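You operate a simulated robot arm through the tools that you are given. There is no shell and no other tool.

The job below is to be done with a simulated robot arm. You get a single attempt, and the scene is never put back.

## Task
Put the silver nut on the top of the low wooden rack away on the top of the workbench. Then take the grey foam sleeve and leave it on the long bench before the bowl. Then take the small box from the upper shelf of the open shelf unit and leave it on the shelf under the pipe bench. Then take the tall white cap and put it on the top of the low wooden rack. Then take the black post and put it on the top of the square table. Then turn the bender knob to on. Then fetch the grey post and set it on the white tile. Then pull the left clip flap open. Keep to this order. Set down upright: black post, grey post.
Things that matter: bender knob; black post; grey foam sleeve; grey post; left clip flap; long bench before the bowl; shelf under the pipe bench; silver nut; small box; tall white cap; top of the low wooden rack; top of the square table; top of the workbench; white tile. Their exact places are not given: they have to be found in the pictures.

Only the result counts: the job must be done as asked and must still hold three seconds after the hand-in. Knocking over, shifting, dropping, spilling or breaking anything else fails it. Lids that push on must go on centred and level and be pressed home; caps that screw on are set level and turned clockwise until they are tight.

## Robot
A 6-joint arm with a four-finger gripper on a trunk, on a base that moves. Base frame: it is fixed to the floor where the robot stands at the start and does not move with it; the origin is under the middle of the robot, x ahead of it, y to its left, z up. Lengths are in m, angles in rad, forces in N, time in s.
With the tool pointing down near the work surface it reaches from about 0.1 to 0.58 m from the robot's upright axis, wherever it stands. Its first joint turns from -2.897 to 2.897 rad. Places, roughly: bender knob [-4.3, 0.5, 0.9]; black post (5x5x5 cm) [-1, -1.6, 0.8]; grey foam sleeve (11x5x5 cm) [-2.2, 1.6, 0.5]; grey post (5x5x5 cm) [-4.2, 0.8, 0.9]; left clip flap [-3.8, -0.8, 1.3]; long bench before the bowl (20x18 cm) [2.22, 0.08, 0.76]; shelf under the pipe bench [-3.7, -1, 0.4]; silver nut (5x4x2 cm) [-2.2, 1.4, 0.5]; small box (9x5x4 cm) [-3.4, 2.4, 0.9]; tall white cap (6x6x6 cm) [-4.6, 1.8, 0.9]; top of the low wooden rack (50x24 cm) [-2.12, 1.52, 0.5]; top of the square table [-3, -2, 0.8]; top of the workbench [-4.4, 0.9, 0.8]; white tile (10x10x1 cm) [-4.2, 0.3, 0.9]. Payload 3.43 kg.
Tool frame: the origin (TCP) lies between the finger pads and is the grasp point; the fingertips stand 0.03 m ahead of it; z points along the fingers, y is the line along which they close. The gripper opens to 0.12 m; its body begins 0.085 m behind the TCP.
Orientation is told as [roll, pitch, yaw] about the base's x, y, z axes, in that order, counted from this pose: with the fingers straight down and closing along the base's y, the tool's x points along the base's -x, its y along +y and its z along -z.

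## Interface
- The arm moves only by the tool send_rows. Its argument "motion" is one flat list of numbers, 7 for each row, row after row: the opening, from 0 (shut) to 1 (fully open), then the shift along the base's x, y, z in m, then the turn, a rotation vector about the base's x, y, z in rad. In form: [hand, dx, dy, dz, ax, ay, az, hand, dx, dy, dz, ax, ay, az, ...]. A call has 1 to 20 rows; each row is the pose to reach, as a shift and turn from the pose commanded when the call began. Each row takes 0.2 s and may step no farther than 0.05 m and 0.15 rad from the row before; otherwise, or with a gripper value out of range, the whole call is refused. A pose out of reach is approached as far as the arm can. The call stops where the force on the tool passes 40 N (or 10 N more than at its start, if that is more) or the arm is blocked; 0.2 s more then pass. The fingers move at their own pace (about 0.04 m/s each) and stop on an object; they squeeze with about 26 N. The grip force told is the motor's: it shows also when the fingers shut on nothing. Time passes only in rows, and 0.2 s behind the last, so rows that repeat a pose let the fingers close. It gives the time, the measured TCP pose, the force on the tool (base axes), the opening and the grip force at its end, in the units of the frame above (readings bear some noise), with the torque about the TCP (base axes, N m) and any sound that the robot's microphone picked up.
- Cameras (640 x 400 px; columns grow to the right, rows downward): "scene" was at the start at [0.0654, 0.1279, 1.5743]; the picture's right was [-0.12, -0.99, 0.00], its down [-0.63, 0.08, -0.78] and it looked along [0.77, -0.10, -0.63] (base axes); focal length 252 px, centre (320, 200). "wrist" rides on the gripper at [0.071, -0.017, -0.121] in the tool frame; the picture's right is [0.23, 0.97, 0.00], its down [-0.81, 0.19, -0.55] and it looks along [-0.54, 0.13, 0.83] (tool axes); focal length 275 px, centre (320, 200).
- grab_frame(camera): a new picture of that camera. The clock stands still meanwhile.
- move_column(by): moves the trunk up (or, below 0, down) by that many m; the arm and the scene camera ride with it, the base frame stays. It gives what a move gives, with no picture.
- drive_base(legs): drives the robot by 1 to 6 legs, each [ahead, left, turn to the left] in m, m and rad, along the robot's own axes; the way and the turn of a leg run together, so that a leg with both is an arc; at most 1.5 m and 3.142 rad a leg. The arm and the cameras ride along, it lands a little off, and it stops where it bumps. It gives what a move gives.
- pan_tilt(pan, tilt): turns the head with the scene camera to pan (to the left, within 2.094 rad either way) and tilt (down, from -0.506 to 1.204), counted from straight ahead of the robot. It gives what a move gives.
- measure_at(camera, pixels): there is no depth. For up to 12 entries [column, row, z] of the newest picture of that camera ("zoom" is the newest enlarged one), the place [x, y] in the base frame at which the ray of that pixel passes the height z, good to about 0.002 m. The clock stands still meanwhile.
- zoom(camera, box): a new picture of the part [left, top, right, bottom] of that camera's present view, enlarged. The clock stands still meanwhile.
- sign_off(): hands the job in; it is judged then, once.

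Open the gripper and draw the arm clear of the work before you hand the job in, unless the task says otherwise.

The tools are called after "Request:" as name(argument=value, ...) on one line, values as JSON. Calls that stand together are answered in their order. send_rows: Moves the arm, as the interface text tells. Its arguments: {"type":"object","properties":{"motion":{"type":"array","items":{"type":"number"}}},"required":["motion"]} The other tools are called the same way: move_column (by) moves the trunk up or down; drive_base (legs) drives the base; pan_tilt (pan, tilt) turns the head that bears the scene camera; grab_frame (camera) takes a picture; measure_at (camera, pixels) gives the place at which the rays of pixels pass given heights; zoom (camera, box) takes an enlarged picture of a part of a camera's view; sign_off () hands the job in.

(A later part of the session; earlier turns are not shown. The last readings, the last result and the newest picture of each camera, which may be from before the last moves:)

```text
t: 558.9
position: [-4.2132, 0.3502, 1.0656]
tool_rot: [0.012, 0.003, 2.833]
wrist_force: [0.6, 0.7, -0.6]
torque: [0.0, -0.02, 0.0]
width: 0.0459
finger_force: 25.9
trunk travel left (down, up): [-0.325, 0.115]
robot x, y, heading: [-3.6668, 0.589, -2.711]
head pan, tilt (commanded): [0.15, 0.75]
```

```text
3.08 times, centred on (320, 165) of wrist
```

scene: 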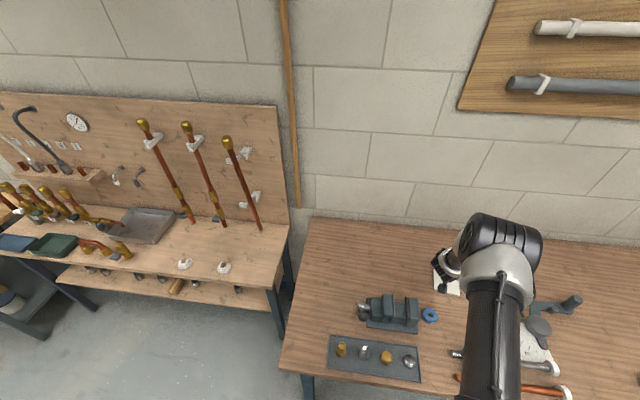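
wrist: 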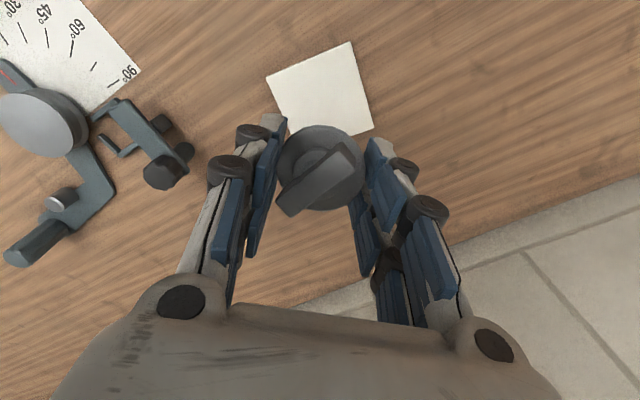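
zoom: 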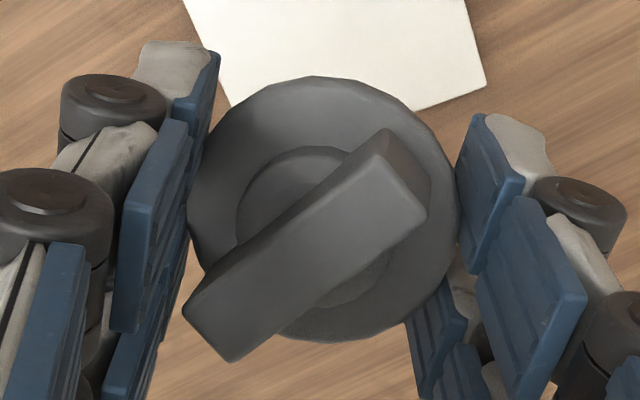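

Request:
grab_frame(camera="scene")

Request:
zoom(camera="scene", box=[330, 210, 450, 310])

```text
taken
```

scene: 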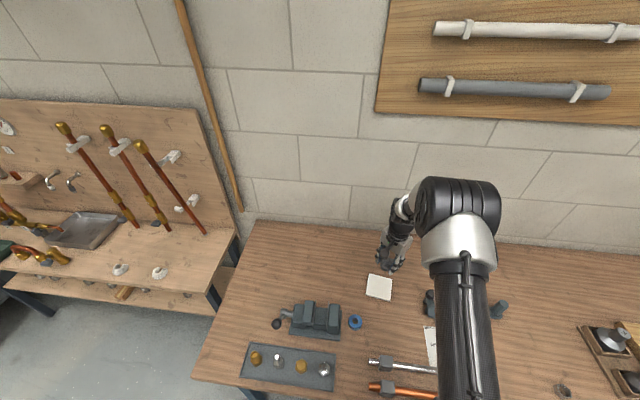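

```text
4.00 times, centred on (390, 260) of scene
```

zoom: 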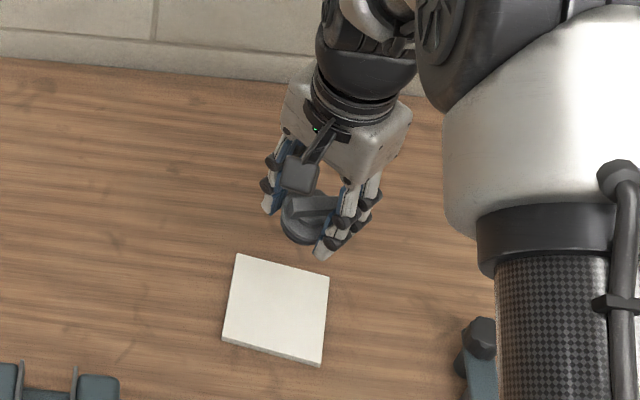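

Request:
zoom(camera="scene", box=[370, 240, 415, 278])

```text
10.53 times, centred on (392, 259) of scene
```

zoom: 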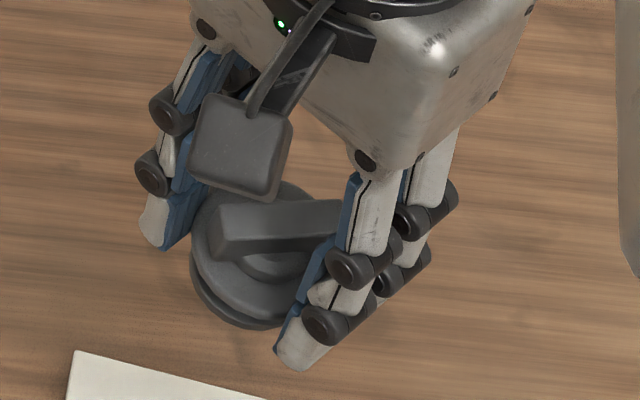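

Request:
measure_at(camera="wrist", pixels=[[268, 75, 0.86], [351, 42, 0.86], [374, 128, 0.86]])

Request:
measure_at(camera="scene", pixels=[[370, 273.5, 0.86], [393, 278, 0.86], [391, 299, 0.86], [366, 295, 0.86]])

```text
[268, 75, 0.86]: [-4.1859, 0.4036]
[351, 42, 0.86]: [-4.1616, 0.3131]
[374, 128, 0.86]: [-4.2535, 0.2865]
```

```text
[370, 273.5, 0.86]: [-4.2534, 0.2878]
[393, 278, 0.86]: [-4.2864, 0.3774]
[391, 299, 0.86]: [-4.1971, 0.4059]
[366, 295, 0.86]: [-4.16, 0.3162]
```

The tile centre is unchanged at (-4.222, 0.346). I move the post over it and lower to about 2 cm above for a closer check.

Request:
send_rows(motion=[0.2, -0.006, -0.002, -0.03, 0, 0, 0, 0.2, -0.012, -0.0035, -0.06, 0, 0, 0, 0.2, -0.012, -0.0035, -0.09, 0, 0, 0, 0.2, -0.012, -0.0035, -0.12, 0, 0, 0, 0.2, -0.012, -0.0035, -0.13, 0, 0, 0])

Request:
grab_frame(camera="scene")

Request:
zoom(camera="scene", box=[350, 250, 410, 310])

Request:
grab_frame(camera="wrist")

```text
t: 560.1
position: [-4.2239, 0.3488, 0.9345]
tool_rot: [0.01, 0.002, 2.831]
wrist_force: [-0.9, 0.8, 0.3]
torque: [0.01, 0.0, 0.0]
width: 0.046
finger_force: 25.7
trunk travel left (down, up): [-0.325, 0.115]
robot x, y, heading: [-3.6707, 0.5914, -2.709]
head pan, tilt (commanded): [0.15, 0.75]
```

```text
taken
```

scene: 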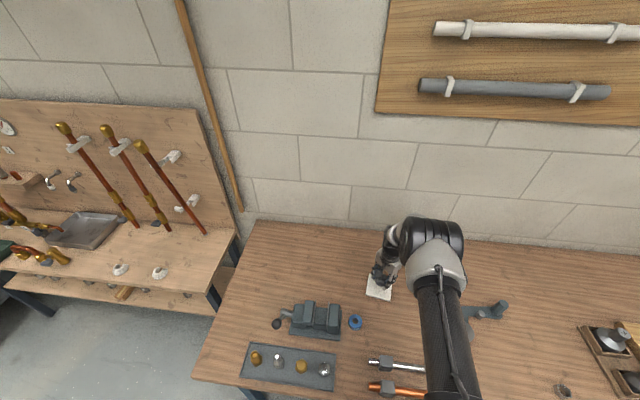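

```text
6.67 times, centred on (380, 280) of scene
```

zoom: 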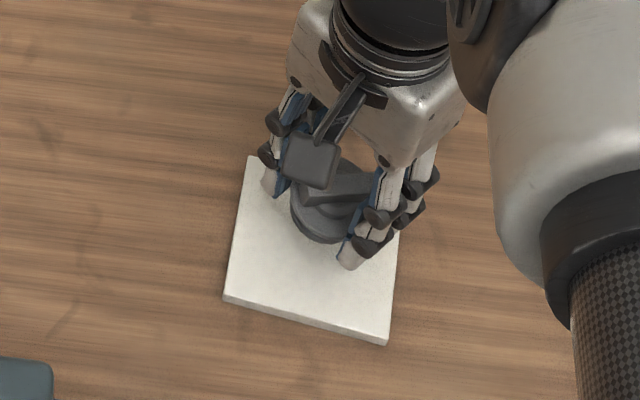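

```text
taken
```

wrist: 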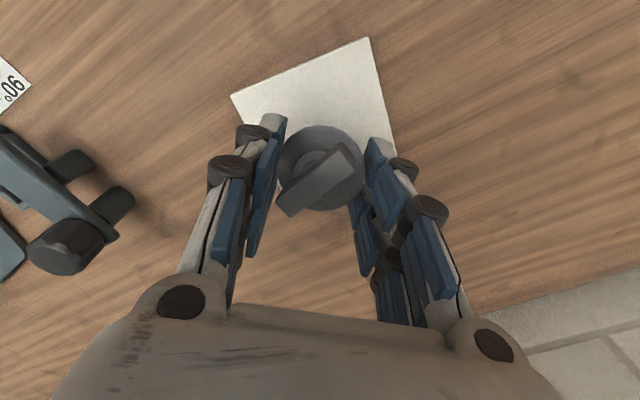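

The post looks nearly upright, leaning perhaps 8° toward me. I tilt the tool 0.14 rad the other way to compensate, keeping the foot over the tile centre, and check.

Request:
send_rows(motion=[0.2, -0.003, 0.001, -0.003, -0.0214, -0.0667, 0, 0.2, -0.0067, 0.0021, -0.006, -0.0428, -0.1333, 0, 0.2, -0.0067, 0.0021, -0.01, -0.0428, -0.1333, 0])

Request:
grab_frame(camera="wrist")

Request:
zoom(camera="wrist", box=[250, 90, 390, 230])

Request:
zoom(camera="scene", box=[358, 255, 408, 300])

```text
t: 560.9
position: [-4.2299, 0.35, 0.9248]
tool_rot: [0.008, 0.143, 2.832]
wrist_force: [0.6, 0.3, -0.7]
torque: [0.02, -0.01, 0.01]
width: 0.046
finger_force: 26.4
trunk travel left (down, up): [-0.325, 0.115]
robot x, y, heading: [-3.6722, 0.5881, -2.711]
head pan, tilt (commanded): [0.15, 0.75]
```

```text
taken
```

wrist: 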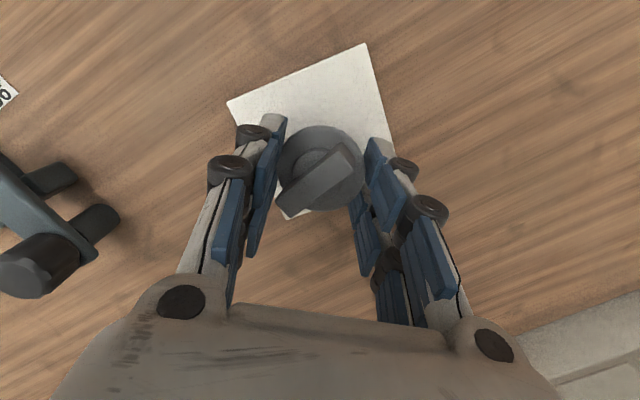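

```text
2.86 times, centred on (320, 160) of wrist
```

zoom: 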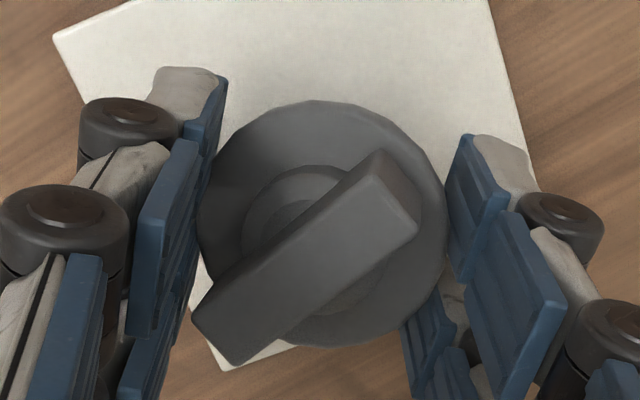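

```text
8.89 times, centred on (383, 278) of scene
```

zoom: 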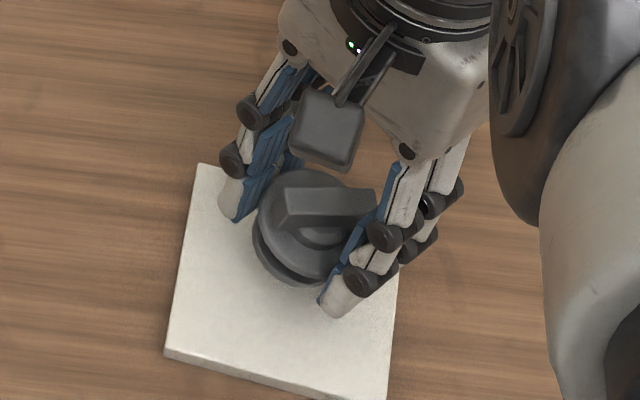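

The scene zoom shows the lower disc displaced to the left, i.e. the post's top leans to the right (north). I rotate the tool 0.2 rad to bring the post upright and look again.

Request:
send_rows(motion=[0.2, 0, 0, 0.005, 0.0953, -0.0304, 0, 0.2, 0, 0, 0.008, 0.1906, -0.0608, 0, 0.2, 0, 0, 0.008, 0.1906, -0.0608, 0])

Request:
grab_frame(camera="wrist")

Request:
grab_frame(camera="scene")

Request:
zoom(camera="scene", box=[358, 255, 408, 300])

```text
t: 561.7
position: [-4.2289, 0.3495, 0.9322]
tool_rot: [-0.194, 0.137, 2.803]
wrist_force: [-0.7, -0.6, -1.4]
torque: [-0.01, 0.0, 0.02]
width: 0.0459
finger_force: 25.8
trunk travel left (down, up): [-0.325, 0.115]
robot x, y, heading: [-3.6695, 0.5879, -2.708]
head pan, tilt (commanded): [0.15, 0.75]
```

```text
taken
```

wrist: 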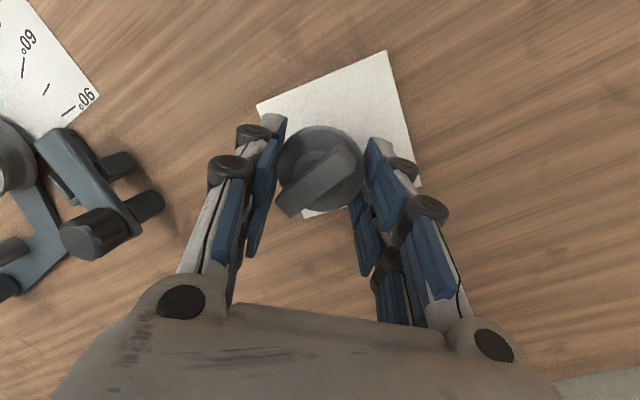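

```text
taken
```

scene: 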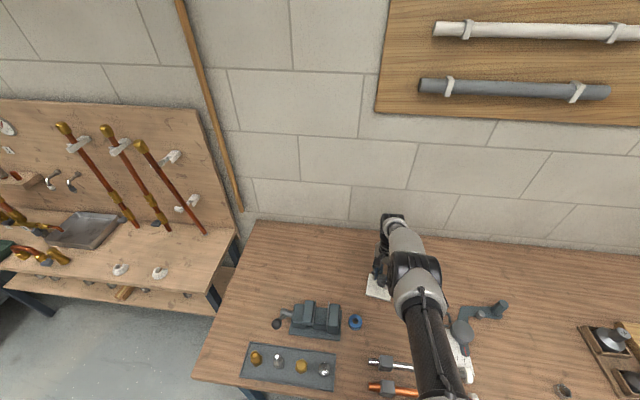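

```text
8.89 times, centred on (383, 278) of scene
```

zoom: 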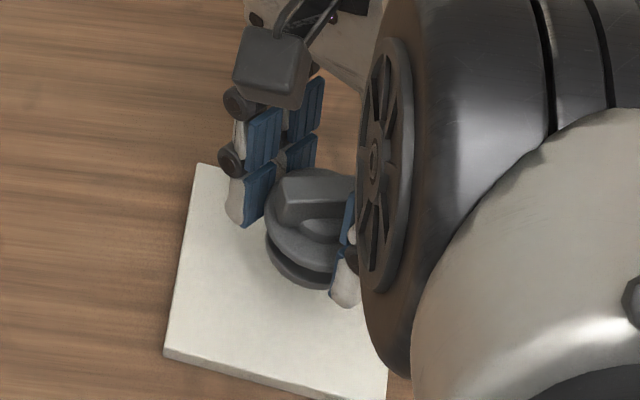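

The sideways rotation put the arm in an awkward posture and changed little. Better: keep the tool upright sideways, set the foot on the tile, and loosen the pads only slightly so they cage the post while I straighten it. I undo that rotation.

Request:
send_rows(motion=[0.2, 0, 0, 0.003, -0.0953, 0.0304, 0, 0.2, 0, 0, 0.003, -0.1906, 0.0608, 0, 0.2, 0, 0, 0.003, -0.1906, 0.0608, 0])

Request:
grab_frame(camera="scene")

Request:
zoom(camera="scene", box=[358, 255, 408, 300])

```text
t: 562.5
position: [-4.2286, 0.3502, 0.936]
tool_rot: [0.012, 0.139, 2.833]
wrist_force: [0.2, 0.0, -0.8]
torque: [-0.01, -0.02, 0.04]
width: 0.0461
finger_force: 25.8
trunk travel left (down, up): [-0.325, 0.115]
robot x, y, heading: [-3.6672, 0.5865, -2.704]
head pan, tilt (commanded): [0.15, 0.75]
```

```text
taken
```

scene: 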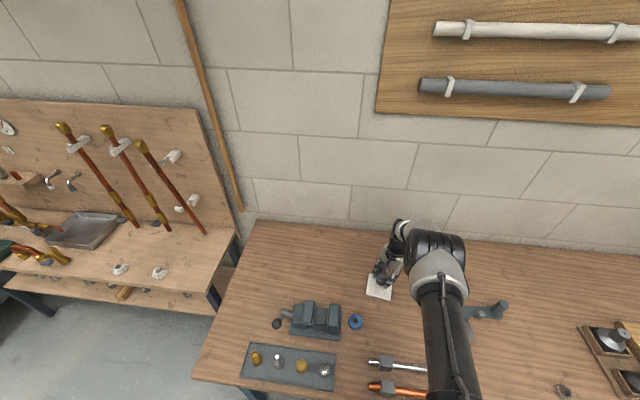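

```text
8.89 times, centred on (383, 278) of scene
```

zoom: 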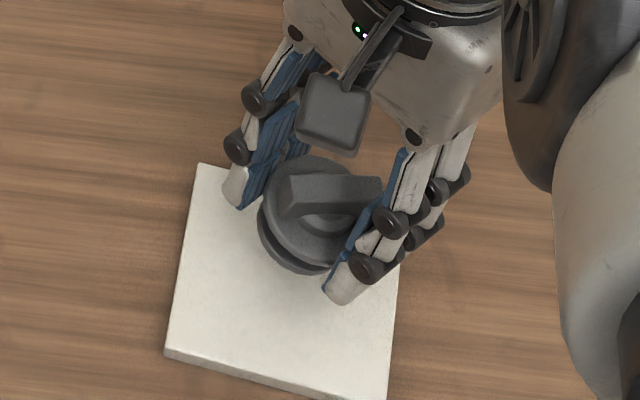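

Allowing for perspective (verticals slant left here), the post is within about 7° of upright. I lower it to the tile in small steps.

Request:
send_rows(motion=[0.2, 0, 0, -0.008, 0, 0, 0, 0.2, 0, 0, -0.014, 0, 0, 0, 0.2, 0, 0, -0.018, 0, 0, 0, 0.2, 0, 0, -0.021, 0, 0, 0])

Request:
send_rows(motion=[0.2, 0, 0, -0.002, 0, 0, 0, 0.2, 0, 0, -0.004, 0, 0, 0])

```text
t: 563.5
position: [-4.2309, 0.3488, 0.9172]
tool_rot: [0.015, 0.134, 2.832]
wrist_force: [0.4, 0.3, 25.9]
torque: [-0.19, -0.09, -0.1]
width: 0.0465
finger_force: 26.0
trunk travel left (down, up): [-0.325, 0.115]
robot x, y, heading: [-3.669, 0.5891, -2.711]
head pan, tilt (commanded): [0.15, 0.75]
```

```text
t: 564.1
position: [-4.2283, 0.3501, 0.9112]
tool_rot: [0.01, 0.139, 2.831]
wrist_force: [-2.7, -6.4, 15.6]
torque: [-0.39, 0.14, -0.01]
width: 0.0463
finger_force: 26.1
trunk travel left (down, up): [-0.325, 0.115]
robot x, y, heading: [-3.6709, 0.5902, -2.709]
head pan, tilt (commanded): [0.15, 0.75]
```

Contact came earlier than expected (26 N) and the post was pushed a few mm in the grip. I look at its state.

Request:
grab_frame(camera="wrist")

Request:
zoom(camera="wrist", box=[250, 90, 390, 230])

Request:
grab_frame(camera="scene")

Request:
zoom(camera="scene", box=[358, 255, 408, 300])

```text
taken
```

wrist: 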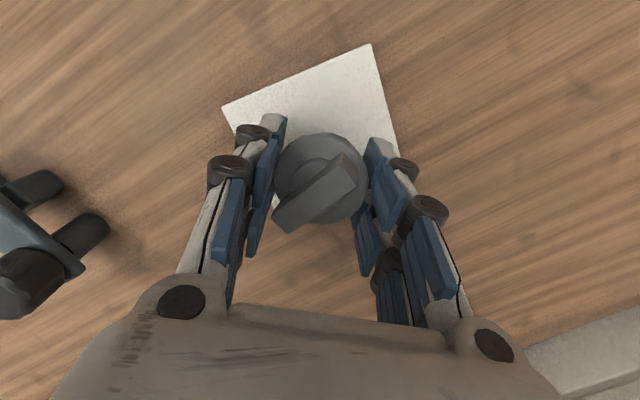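

```text
2.86 times, centred on (320, 160) of wrist
```

zoom: 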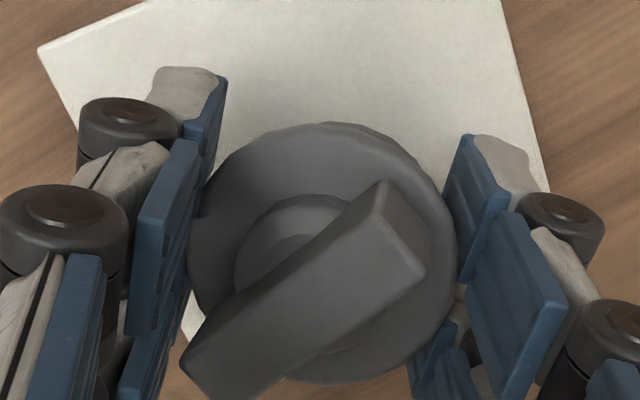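

```text
taken
```

scene: 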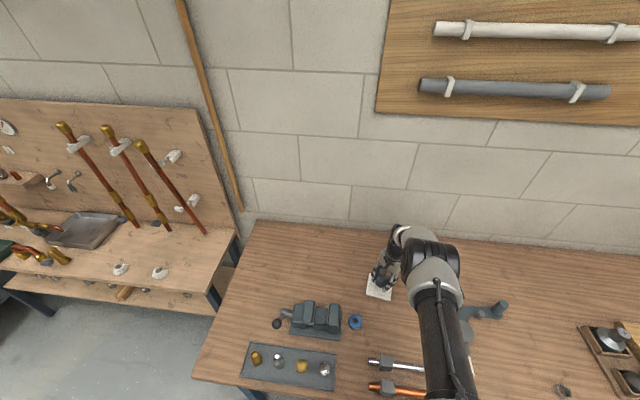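

```text
8.89 times, centred on (383, 278) of scene
```

zoom: 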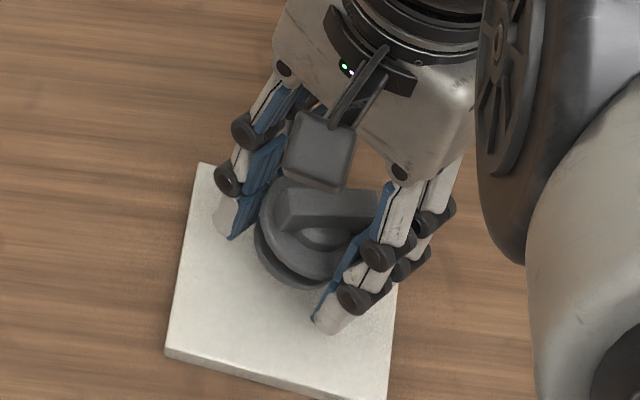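

The post looks closer to upright now and stands on the tile. I loosen the pads very slightly (about 2 mm total) so they cage it, and check.

Request:
send_rows(motion=[0.37, 0, 0, 0.001, 0, 0, 0, 0.385, 0, 0, 0.001, 0, 0, 0, 0.39, 0, 0, 0.001, 0, 0, 0, 0.395, 0, 0, 0.001, 0, 0, 0, 0.4, 0, 0, 0.001, 0, 0, 0, 0.4, 0, 0, 0.001, 0, 0, 0])

Request:
grab_frame(camera="wrist")

Request:
zoom(camera="wrist", box=[250, 90, 390, 230])

Request:
zoom(camera="scene", box=[358, 255, 408, 300])

```text
t: 565.5
position: [-4.2277, 0.3515, 0.9112]
tool_rot: [0.01, 0.14, 2.83]
wrist_force: [-1.0, 0.7, 1.3]
torque: [0.04, 0.0, 0.0]
width: 0.0477
finger_force: 0.0
trunk travel left (down, up): [-0.325, 0.115]
robot x, y, heading: [-3.6723, 0.5893, -2.706]
head pan, tilt (commanded): [0.15, 0.75]
```

```text
taken
```

wrist: 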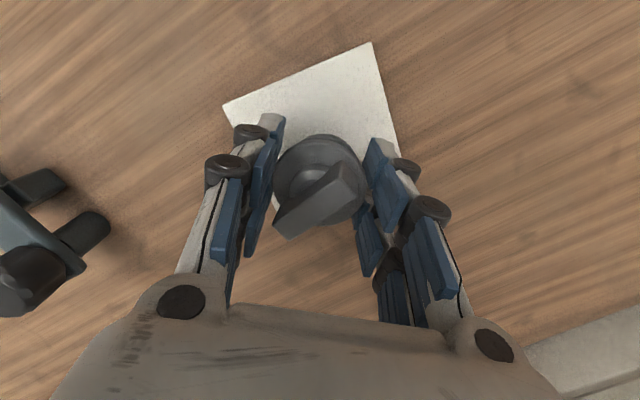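

```text
2.86 times, centred on (320, 160) of wrist
```

zoom: 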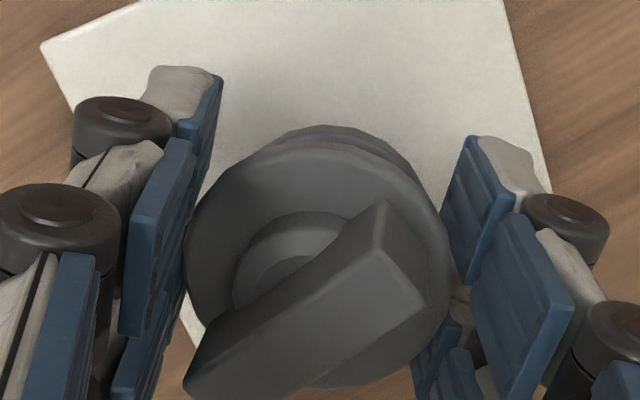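

```text
8.89 times, centred on (383, 278) of scene
```

zoom: 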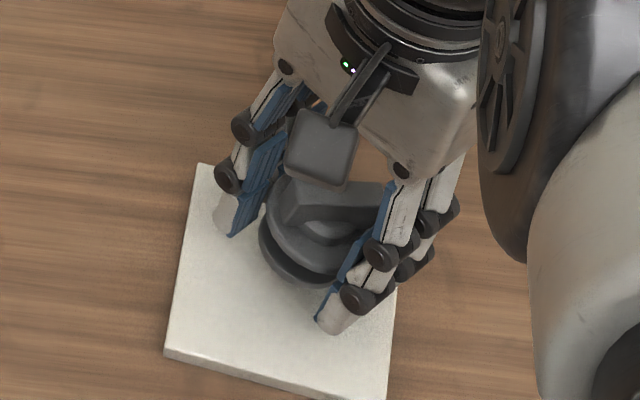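

The grip force is zero and the lower disc now shows above the upper one, as it should when upright. I open a little more in tiny steps and check again.

Request:
send_rows(motion=[0.405, 0, 0, 0, 0, 0, 0, 0.41, 0, 0, 0, 0, 0, 0, 0.415, 0, 0, 0, 0, 0, 0, 0.42, 0, 0, 0, 0, 0, 0, 0.425, 0, 0, 0, 0, 0, 0, 0.43, 0, 0, 0, 0, 0, 0, 0.43, 0, 0, 0, 0, 0, 0])

Request:
grab_frame(camera="wrist")

Request:
zoom(camera="wrist", box=[250, 90, 390, 230])

```text
t: 567.1
position: [-4.2289, 0.3518, 0.9124]
tool_rot: [0.01, 0.139, 2.83]
wrist_force: [0.4, -0.6, 0.9]
torque: [-0.02, 0.02, 0.01]
width: 0.0515
finger_force: 0.1
trunk travel left (down, up): [-0.325, 0.115]
robot x, y, heading: [-3.6669, 0.5876, -2.705]
head pan, tilt (commanded): [0.15, 0.75]
```

```text
taken
```

wrist: 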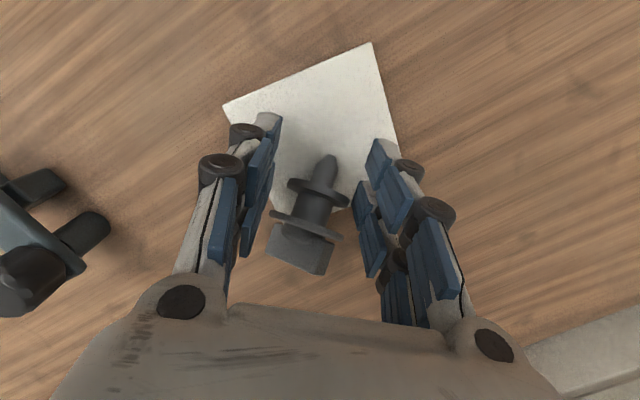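

```text
2.86 times, centred on (320, 160) of wrist
```

zoom: 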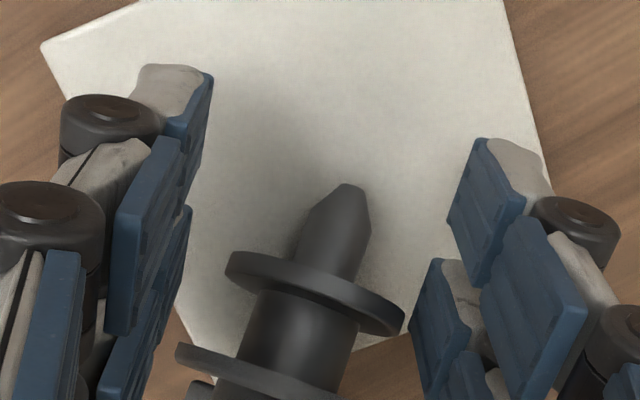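

It toppled again when freed: its foot tip is small, so it must be released truly upright. Its leaning rest pose is well defined (axis 38–39° above horizontal), which I can use. I open wide, rise and measure how it leans now.

Request:
send_rows(motion=[0.5, 0, 0, 0.0, 0, 0, 0, 0.62, 0, 0, 0.003, 0, 0, 0, 0.7, 0, 0, 0.02, 0, 0, 0, 0.7, 0, 0, 0.05, 0, 0, 0, 0.7, 0.0, 0.0, 0.09, 0.0428, 0.1333, 0, 0.7, 0, 0, 0.12, 0.0428, 0.1333, 0])

Request:
grab_frame(camera="wrist")

Request:
zoom(camera="wrist", box=[240, 60, 400, 200])

Request:
grab_frame(camera="scene")

Request:
zoom(camera="scene", box=[350, 250, 420, 310])

```text
t: 568.5
position: [-4.2292, 0.3517, 1.0325]
tool_rot: [0.01, 0.0, 2.831]
wrist_force: [0.5, 0.5, -0.6]
torque: [-0.03, 0.02, -0.03]
width: 0.0838
finger_force: 0.1
trunk travel left (down, up): [-0.325, 0.115]
robot x, y, heading: [-3.6692, 0.5876, -2.709]
head pan, tilt (commanded): [0.15, 0.75]
```

```text
taken
```

wrist: 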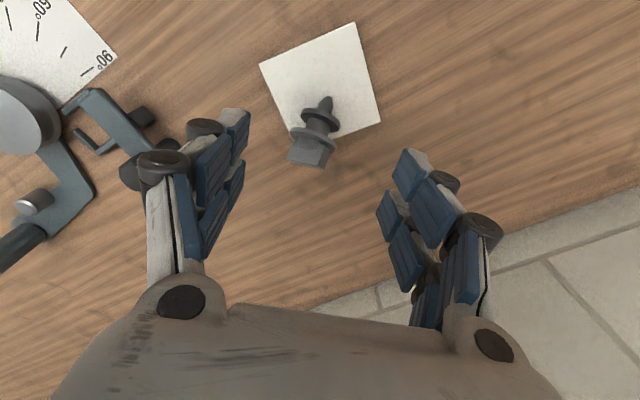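

```text
2.86 times, centred on (320, 130) of wrist
```

zoom: 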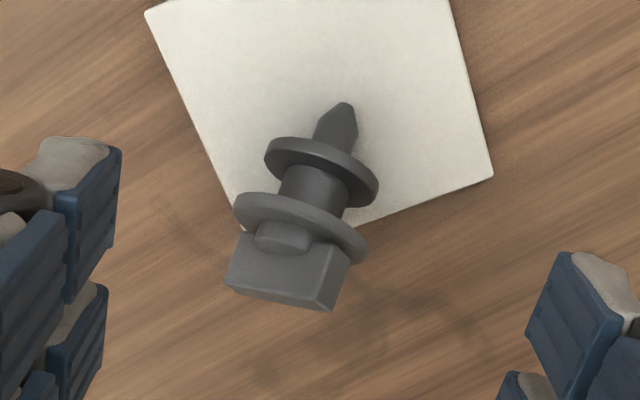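

```text
taken
```

scene: 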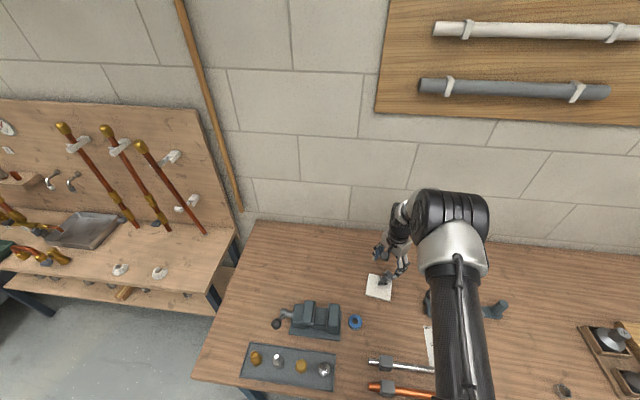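

```text
6.67 times, centred on (385, 280) of scene
```

zoom: 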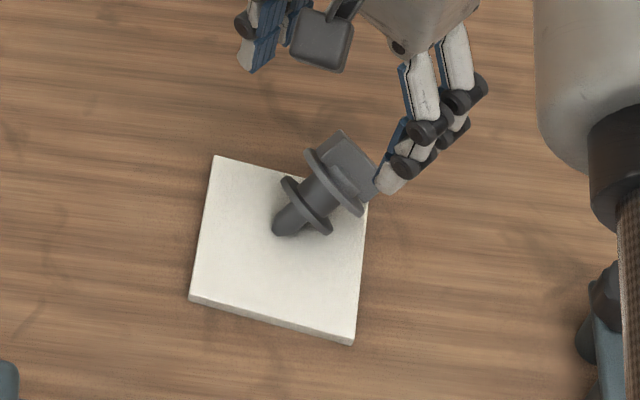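

Now it's clear: it rests on the nub tip and the lower disc's rim, bar pointing away (west). I measure the axis points at their expected heights.

Request:
measure_at(camera="scene", pixels=[[379.5, 284.2, 0.864], [382, 281, 0.878], [387, 277, 0.892], [389, 273.5, 0.905]])

Request:
measure_at(camera="wrist", pixels=[[328.7, 97.8, 0.864], [320.7, 118.8, 0.878], [313.7, 137.7, 0.892], [309.5, 152.7, 0.905]])

```text
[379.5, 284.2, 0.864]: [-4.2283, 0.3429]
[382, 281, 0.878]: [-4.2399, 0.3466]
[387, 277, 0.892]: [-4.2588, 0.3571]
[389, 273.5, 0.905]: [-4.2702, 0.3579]
```

```text
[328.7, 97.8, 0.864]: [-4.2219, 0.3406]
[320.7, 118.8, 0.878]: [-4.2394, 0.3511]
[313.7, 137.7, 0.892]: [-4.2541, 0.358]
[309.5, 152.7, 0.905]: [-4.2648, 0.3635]
```

Axis fixed: tip (-4.225,0.342), upper disc centre (-4.2565,0.3575,0.892), pointing toward azimuth 154°. I'll grip the upper disc with a vertical tool square to that, then tilt by 51.5° to bring it upright. First align above it.

Request:
send_rows(motion=[0.65, -0.01, 0.002, -0.01, 0, 0, -0.07, 0.65, -0.0273, 0.0058, -0.02, 0, 0, -0.147, 0.65, -0.0273, 0.0058, -0.05, 0, 0, -0.147, 0.65, -0.0273, 0.0058, -0.08, 0, 0, -0.147])

Request:
grab_frame(camera="wrist")

Request:
zoom(camera="wrist", box=[230, 60, 410, 220])

```text
t: 569.5
position: [-4.2582, 0.3557, 0.9529]
tool_rot: [0.01, 0.0, 2.684]
wrist_force: [0.4, -0.5, 0.1]
torque: [0.01, -0.03, -0.02]
width: 0.0778
finger_force: 0.1
trunk travel left (down, up): [-0.325, 0.115]
robot x, y, heading: [-3.6674, 0.5874, -2.707]
head pan, tilt (commanded): [0.15, 0.75]
```

```text
taken
```

wrist: 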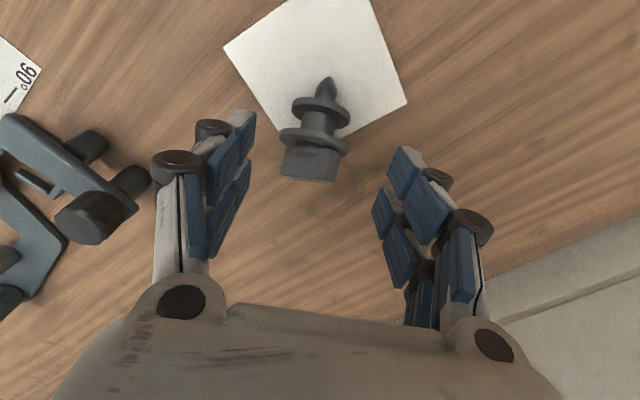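

```text
2.50 times, centred on (320, 140) of wrist
```

zoom: 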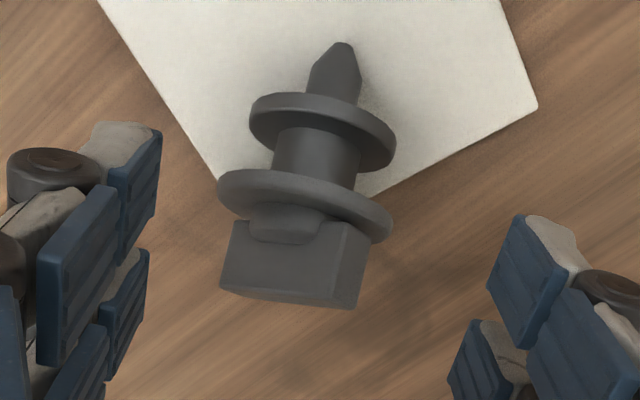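

Reach is fine. The disc centre is 4 mm to the left; I correct and descend around the upper disc.

Request:
send_rows(motion=[0.65, 0.0017, 0.0034, -0.02, 0, 0, 0, 0.65, 0.0017, 0.0034, -0.04, 0, 0, 0, 0.65, 0.0017, 0.0034, -0.0545, 0, 0, 0])

Request:
grab_frame(camera="wrist")

```text
t: 570.3
position: [-4.2557, 0.3596, 0.8967]
tool_rot: [0.007, 0.0, 2.683]
wrist_force: [-0.8, -0.6, -0.7]
torque: [-0.01, 0.02, 0.02]
width: 0.0781
finger_force: 0.0
trunk travel left (down, up): [-0.325, 0.115]
robot x, y, heading: [-3.6695, 0.5891, -2.708]
head pan, tilt (commanded): [0.15, 0.75]
```

```text
taken
```

wrist: 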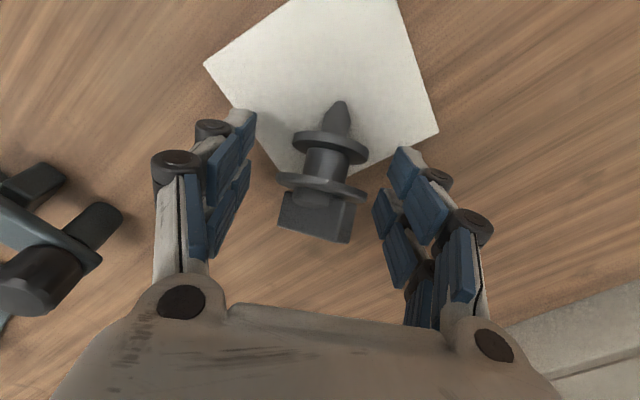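

Centred. I close gently on the upper disc.

Request:
send_rows(motion=[0.5, 0, 0, 0, 0, 0, 0, 0.42, 0, 0, 0, 0, 0, 0, 0.36, 0, 0, 0, 0, 0, 0, 0.3, 0, 0, 0, 0, 0, 0, 0.2, 0, 0, 0, 0, 0, 0, 0.2, 0, 0, 0, 0, 0, 0])

Request:
grab_frame(camera="wrist")

```text
t: 571.7
position: [-4.2566, 0.3592, 0.8988]
tool_rot: [0.012, -0.001, 2.684]
wrist_force: [0.1, 0.0, 0.0]
torque: [0.01, 0.0, -0.01]
width: 0.0463
finger_force: 25.8
trunk travel left (down, up): [-0.325, 0.115]
robot x, y, heading: [-3.6678, 0.5872, -2.71]
head pan, tilt (commanded): [0.15, 0.75]
```

```text
taken
```

wrist: 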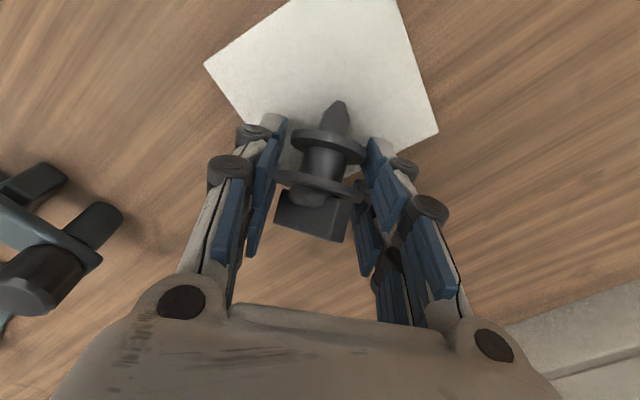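

Gripped (0.0463 m). I lift it and rotate yaw so the tool faces square to the bench.

Request:
send_rows(motion=[0.2, 0, 0, 0.01, 0, 0, 0, 0.2, 0, 0, 0.04, 0, 0, 0, 0.2, 0.01, 0, 0.08, 0, 0, 0, 0.2, 0.02, 0, 0.12, 0, 0, 0, 0.2, 0.02, 0, 0.12, 0, 0, 0.13, 0.2, 0.02, 0, 0.12, 0, 0, 0.26, 0.2, 0.02, 0, 0.12, 0, 0, 0.39, 0.2, 0.02, 0, 0.12, 0, 0, 0.52, 0.2, 0.02, 0, 0.12, 0, 0, 0.65, 0.2, 0.02, 0, 0.12, 0, 0, 0.78, 0.2, 0.02, 0, 0.12, 0, 0, 0.909])

Request:
send_rows(motion=[0.2, 0.01, 0.005, 0.005, -0.056, 0.1156, 0, 0.2, 0.02, 0.01, 0.01, -0.112, 0.2312, 0, 0.2, 0.025, 0.012, 0.01, -0.168, 0.3468, 0, 0.2, 0.025, 0.012, 0.01, -0.224, 0.4624, 0, 0.2, 0.025, 0.012, 0.01, -0.28, 0.578, 0, 0.2, 0.025, 0.012, 0.01, -0.336, 0.6936, 0, 0.2, 0.025, 0.012, 0.01, -0.392, 0.8091, 0])

Request:
grab_frame(camera="wrist")

Request:
grab_frame(camera="scene")

Request:
zoom(camera="scene", box=[340, 220, 440, 300])

```text
t: 574.1
position: [-4.2364, 0.3575, 1.0184]
tool_rot: [0.01, -0.001, -2.687]
wrist_force: [-0.5, 0.0, -0.8]
torque: [0.02, 0.03, 0.0]
width: 0.0464
finger_force: 25.8
trunk travel left (down, up): [-0.325, 0.115]
robot x, y, heading: [-3.6689, 0.59, -2.709]
head pan, tilt (commanded): [0.15, 0.75]
```

```text
t: 575.7
position: [-4.2098, 0.3724, 1.028]
tool_rot: [0.008, -0.9, -2.689]
wrist_force: [-0.5, -0.2, -1.2]
torque: [0.03, -0.02, 0.03]
width: 0.0458
finger_force: 26.5
out of reach, approached as far as the arm can: row 3
trunk travel left (down, up): [-0.325, 0.115]
robot x, y, heading: [-3.6701, 0.5875, -2.709]
head pan, tilt (commanded): [0.15, 0.75]
```

```text
taken
```

wrist: 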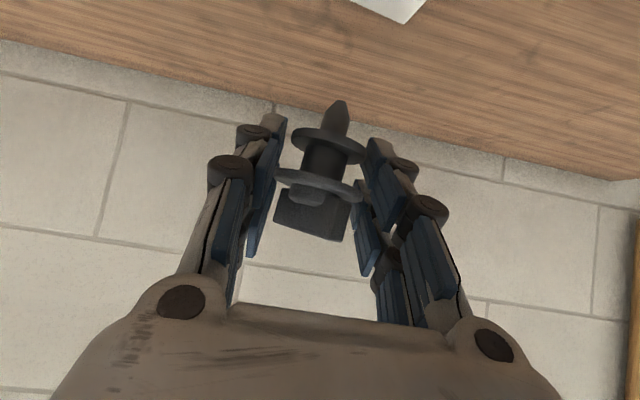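

```text
taken
```

scene: 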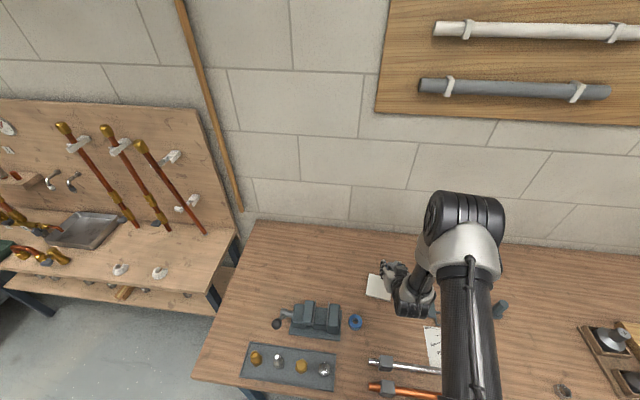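

```text
5.00 times, centred on (390, 260) of scene
```

zoom: 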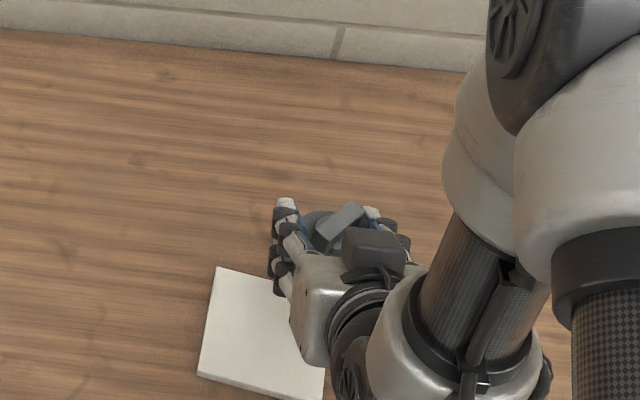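

The post's axis in the hand matches the prediction (2° sideways only). I correct that 2°, move over the tile centre and lower to about 9 mm above contact.

Request:
send_rows(motion=[0.2, -0.004, -0.011, -0.02, 0.016, 0.008, 0, 0.2, -0.008, -0.0224, -0.04, 0.032, 0.016, 0, 0.2, -0.008, -0.0224, -0.07, 0.032, 0.016, 0, 0.2, -0.008, -0.0224, -0.1, 0.032, 0.016, 0, 0.2, -0.008, -0.0224, -0.11, 0.032, 0.016, 0])

Request:
grab_frame(camera="wrist")

Request:
grab_frame(camera="scene")

Request:
zoom(camera="scene", box=[350, 245, 430, 315])

```text
t: 576.9
position: [-4.2169, 0.3488, 0.9187]
tool_rot: [-0.049, -0.898, -2.645]
wrist_force: [1.6, -1.3, -0.9]
torque: [-0.03, -0.01, 0.03]
width: 0.0465
finger_force: 26.2
trunk travel left (down, up): [-0.325, 0.115]
robot x, y, heading: [-3.6677, 0.5904, -2.711]
head pan, tilt (commanded): [0.15, 0.75]
```

```text
taken
```

wrist: 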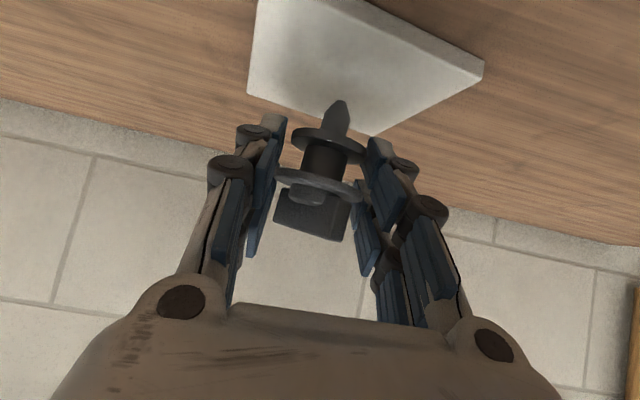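

```text
taken
```

scene: 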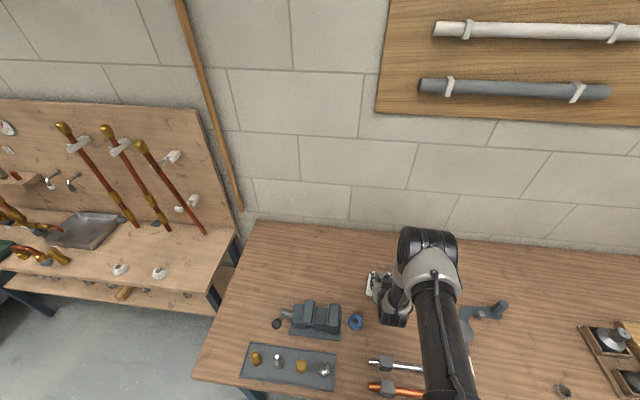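

```text
5.71 times, centred on (390, 280) of scene
```

zoom: 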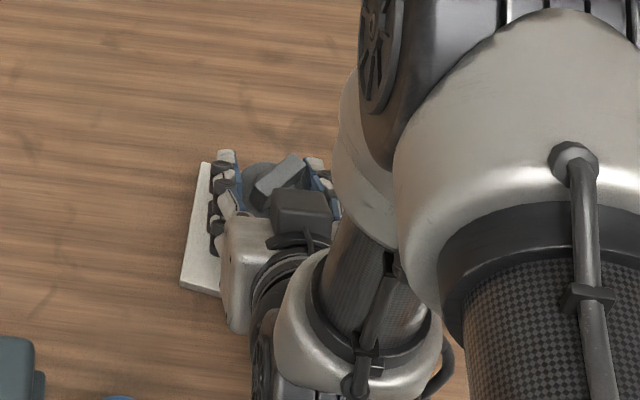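

The world-up direction in the tool frame now equals the measured post axis to within half a degree. I lower 6 mm, then creep 1 mm at a time to light contact.

Request:
send_rows(motion=[0.2, 0, 0, -0.003, 0, 0, 0, 0.2, 0, 0, -0.006, 0, 0, 0])

```text
t: 577.5
position: [-4.2185, 0.3475, 0.9124]
tool_rot: [-0.049, -0.9, -2.644]
wrist_force: [0.0, 0.1, -1.1]
torque: [0.0, 0.02, 0.0]
width: 0.0461
finger_force: 26.1
trunk travel left (down, up): [-0.325, 0.115]
robot x, y, heading: [-3.6677, 0.5904, -2.71]
head pan, tilt (commanded): [0.15, 0.75]
```

Request:
send_rows(motion=[0.2, 0, 0, -0.001, 0, 0, 0])

```text
t: 577.9
position: [-4.2161, 0.3493, 0.9111]
tool_rot: [-0.048, -0.897, -2.643]
wrist_force: [-0.8, 0.1, -0.3]
torque: [0.04, 0.02, 0.01]
width: 0.046
finger_force: 26.3
trunk travel left (down, up): [-0.325, 0.115]
robot x, y, heading: [-3.6687, 0.5874, -2.706]
head pan, tilt (commanded): [0.15, 0.75]
```

Request:
send_rows(motion=[0.2, 0, 0, -0.001, 0, 0, 0])

```text
t: 578.3
position: [-4.2183, 0.3488, 0.9118]
tool_rot: [-0.049, -0.9, -2.644]
wrist_force: [2.2, 1.6, 7.2]
torque: [0.03, -0.08, 0.02]
width: 0.0462
finger_force: 25.9
trunk travel left (down, up): [-0.325, 0.115]
robot x, y, heading: [-3.6711, 0.5906, -2.706]
head pan, tilt (commanded): [0.15, 0.75]
```

Light contact (7 N). I loosen the grip by small increments and watch.

Request:
send_rows(motion=[0.36, 0, 0, 0.0005, 0, 0, 0, 0.375, 0, 0, 0.0005, 0, 0, 0, 0.38, 0, 0, 0.0005, 0, 0, 0, 0.385, 0, 0, 0.0005, 0, 0, 0, 0.39, 0, 0, 0.0005, 0, 0, 0, 0.395, 0, 0, 0.0005, 0, 0, 0])

Request:
grab_frame(camera="wrist")

Request:
zoom(camera="wrist", box=[250, 80, 390, 250])

```text
t: 579.7
position: [-4.2179, 0.3485, 0.9093]
tool_rot: [-0.048, -0.899, -2.645]
wrist_force: [0.1, 0.5, -0.1]
torque: [0.01, 0.03, -0.01]
width: 0.0477
finger_force: 0.3
trunk travel left (down, up): [-0.325, 0.115]
robot x, y, heading: [-3.6702, 0.5903, -2.705]
head pan, tilt (commanded): [0.15, 0.75]
```

```text
taken
```

wrist: 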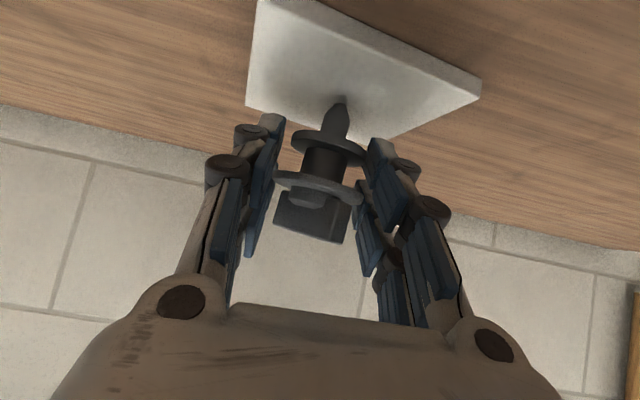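

```text
2.35 times, centred on (320, 165) of wrist
```

zoom: 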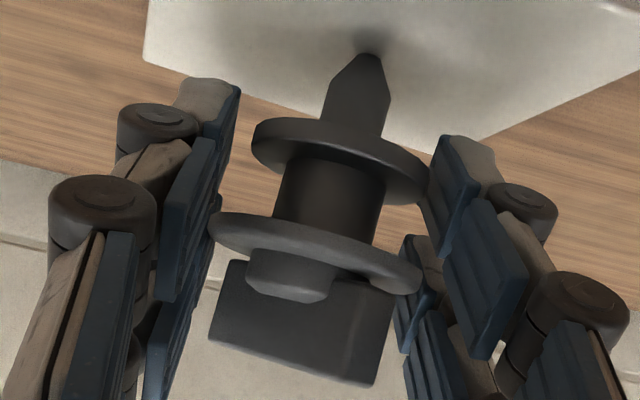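

It still stands with the pads slack. I wait a second at this opening to see whether it is stable.

Request:
send_rows(motion=[0.395, 0, 0, 0, 0, 0, 0, 0.395, 0, 0, 0, 0, 0, 0, 0.395, 0, 0, 0, 0, 0, 0, 0.395, 0, 0, 0, 0, 0, 0, 0.395, 0, 0, 0, 0, 0, 0])

Request:
grab_frame(camera="wrist")

Request:
zoom(camera="wrist", box=[250, 80, 390, 250])

```text
t: 580.9
position: [-4.2173, 0.3489, 0.9087]
tool_rot: [-0.05, -0.898, -2.643]
wrist_force: [-0.5, 0.6, -0.1]
torque: [0.02, -0.01, -0.01]
width: 0.0478
finger_force: 0.2
trunk travel left (down, up): [-0.325, 0.115]
robot x, y, heading: [-3.6675, 0.5886, -2.706]
head pan, tilt (commanded): [0.15, 0.75]
```

```text
taken
```

wrist: 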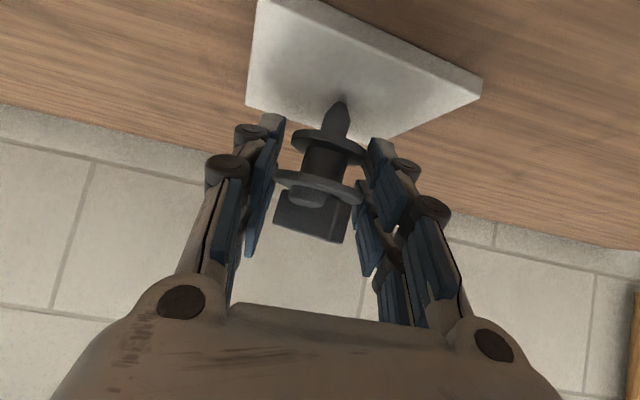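

```text
2.35 times, centred on (320, 165) of wrist
```

zoom: 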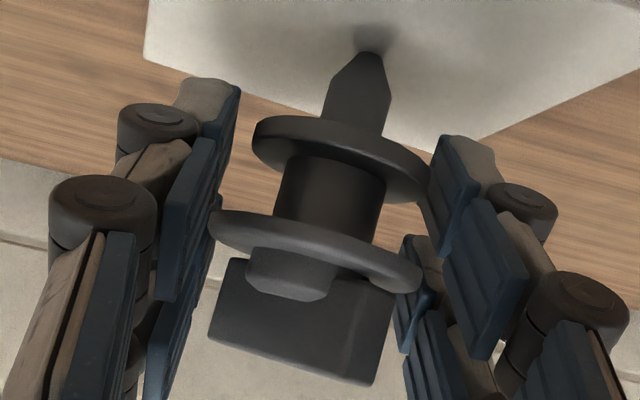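

Stable so far. I open another ~1.2 mm and check.

Request:
send_rows(motion=[0.398, 0, 0, 0, 0, 0, 0, 0.401, 0, 0, 0, 0, 0, 0, 0.404, 0, 0, 0, 0, 0, 0, 0.404, 0, 0, 0, 0, 0, 0, 0.404, 0, 0, 0, 0, 0, 0])

Request:
grab_frame(camera="wrist")

Request:
zoom(camera="wrist", box=[250, 80, 390, 250])

```text
t: 582.1
position: [-4.2168, 0.3488, 0.9088]
tool_rot: [-0.047, -0.9, -2.646]
wrist_force: [0.0, 0.3, -0.1]
torque: [-0.02, 0.02, -0.01]
width: 0.0481
finger_force: 0.0
trunk travel left (down, up): [-0.325, 0.115]
robot x, y, heading: [-3.6673, 0.5892, -2.709]
head pan, tilt (commanded): [0.15, 0.75]
```

```text
taken
```

wrist: 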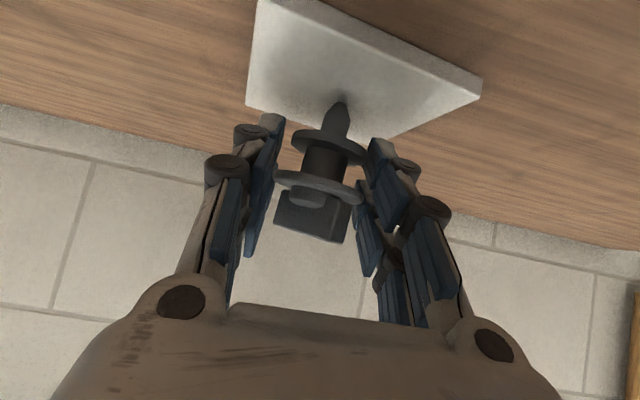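

```text
2.35 times, centred on (320, 165) of wrist
```

zoom: 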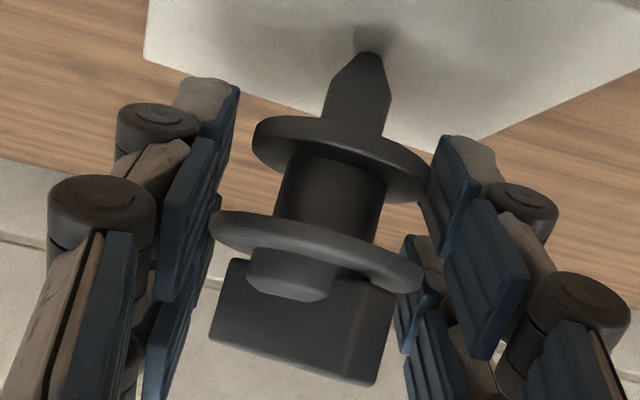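

Request:
send_rows(motion=[0.407, 0, 0, 0, 0, 0, 0, 0.41, 0, 0, 0, 0, 0, 0, 0.413, 0, 0, 0, 0, 0, 0, 0.416, 0, 0, 0, 0, 0, 0, 0.416, 0, 0, 0, 0, 0, 0, 0.416, 0, 0, 0, 0, 0, 0])

Request:
grab_frame(camera="wrist")

Request:
zoom(camera="wrist", box=[250, 80, 390, 250])

```text
t: 583.5
position: [-4.2172, 0.3492, 0.9102]
tool_rot: [-0.048, -0.9, -2.645]
wrist_force: [0.6, 0.6, 0.2]
torque: [0.04, -0.03, -0.02]
width: 0.0497
finger_force: 0.0
trunk travel left (down, up): [-0.325, 0.115]
robot x, y, heading: [-3.6646, 0.5918, -2.708]
head pan, tilt (commanded): [0.15, 0.75]
```

```text
taken
```

wrist: 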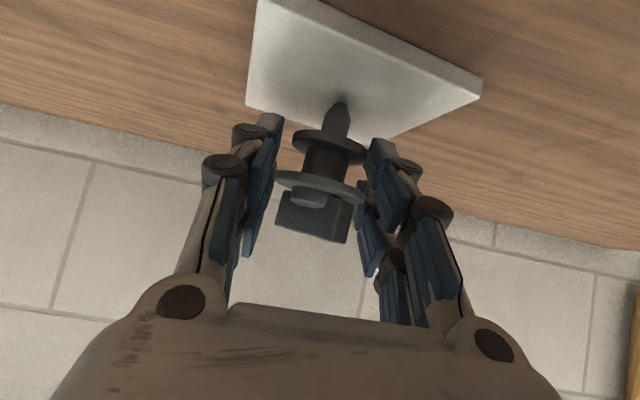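

```text
2.35 times, centred on (320, 165) of wrist
```

zoom: 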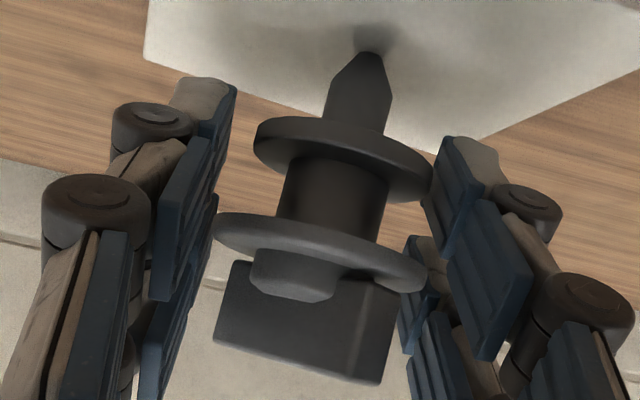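

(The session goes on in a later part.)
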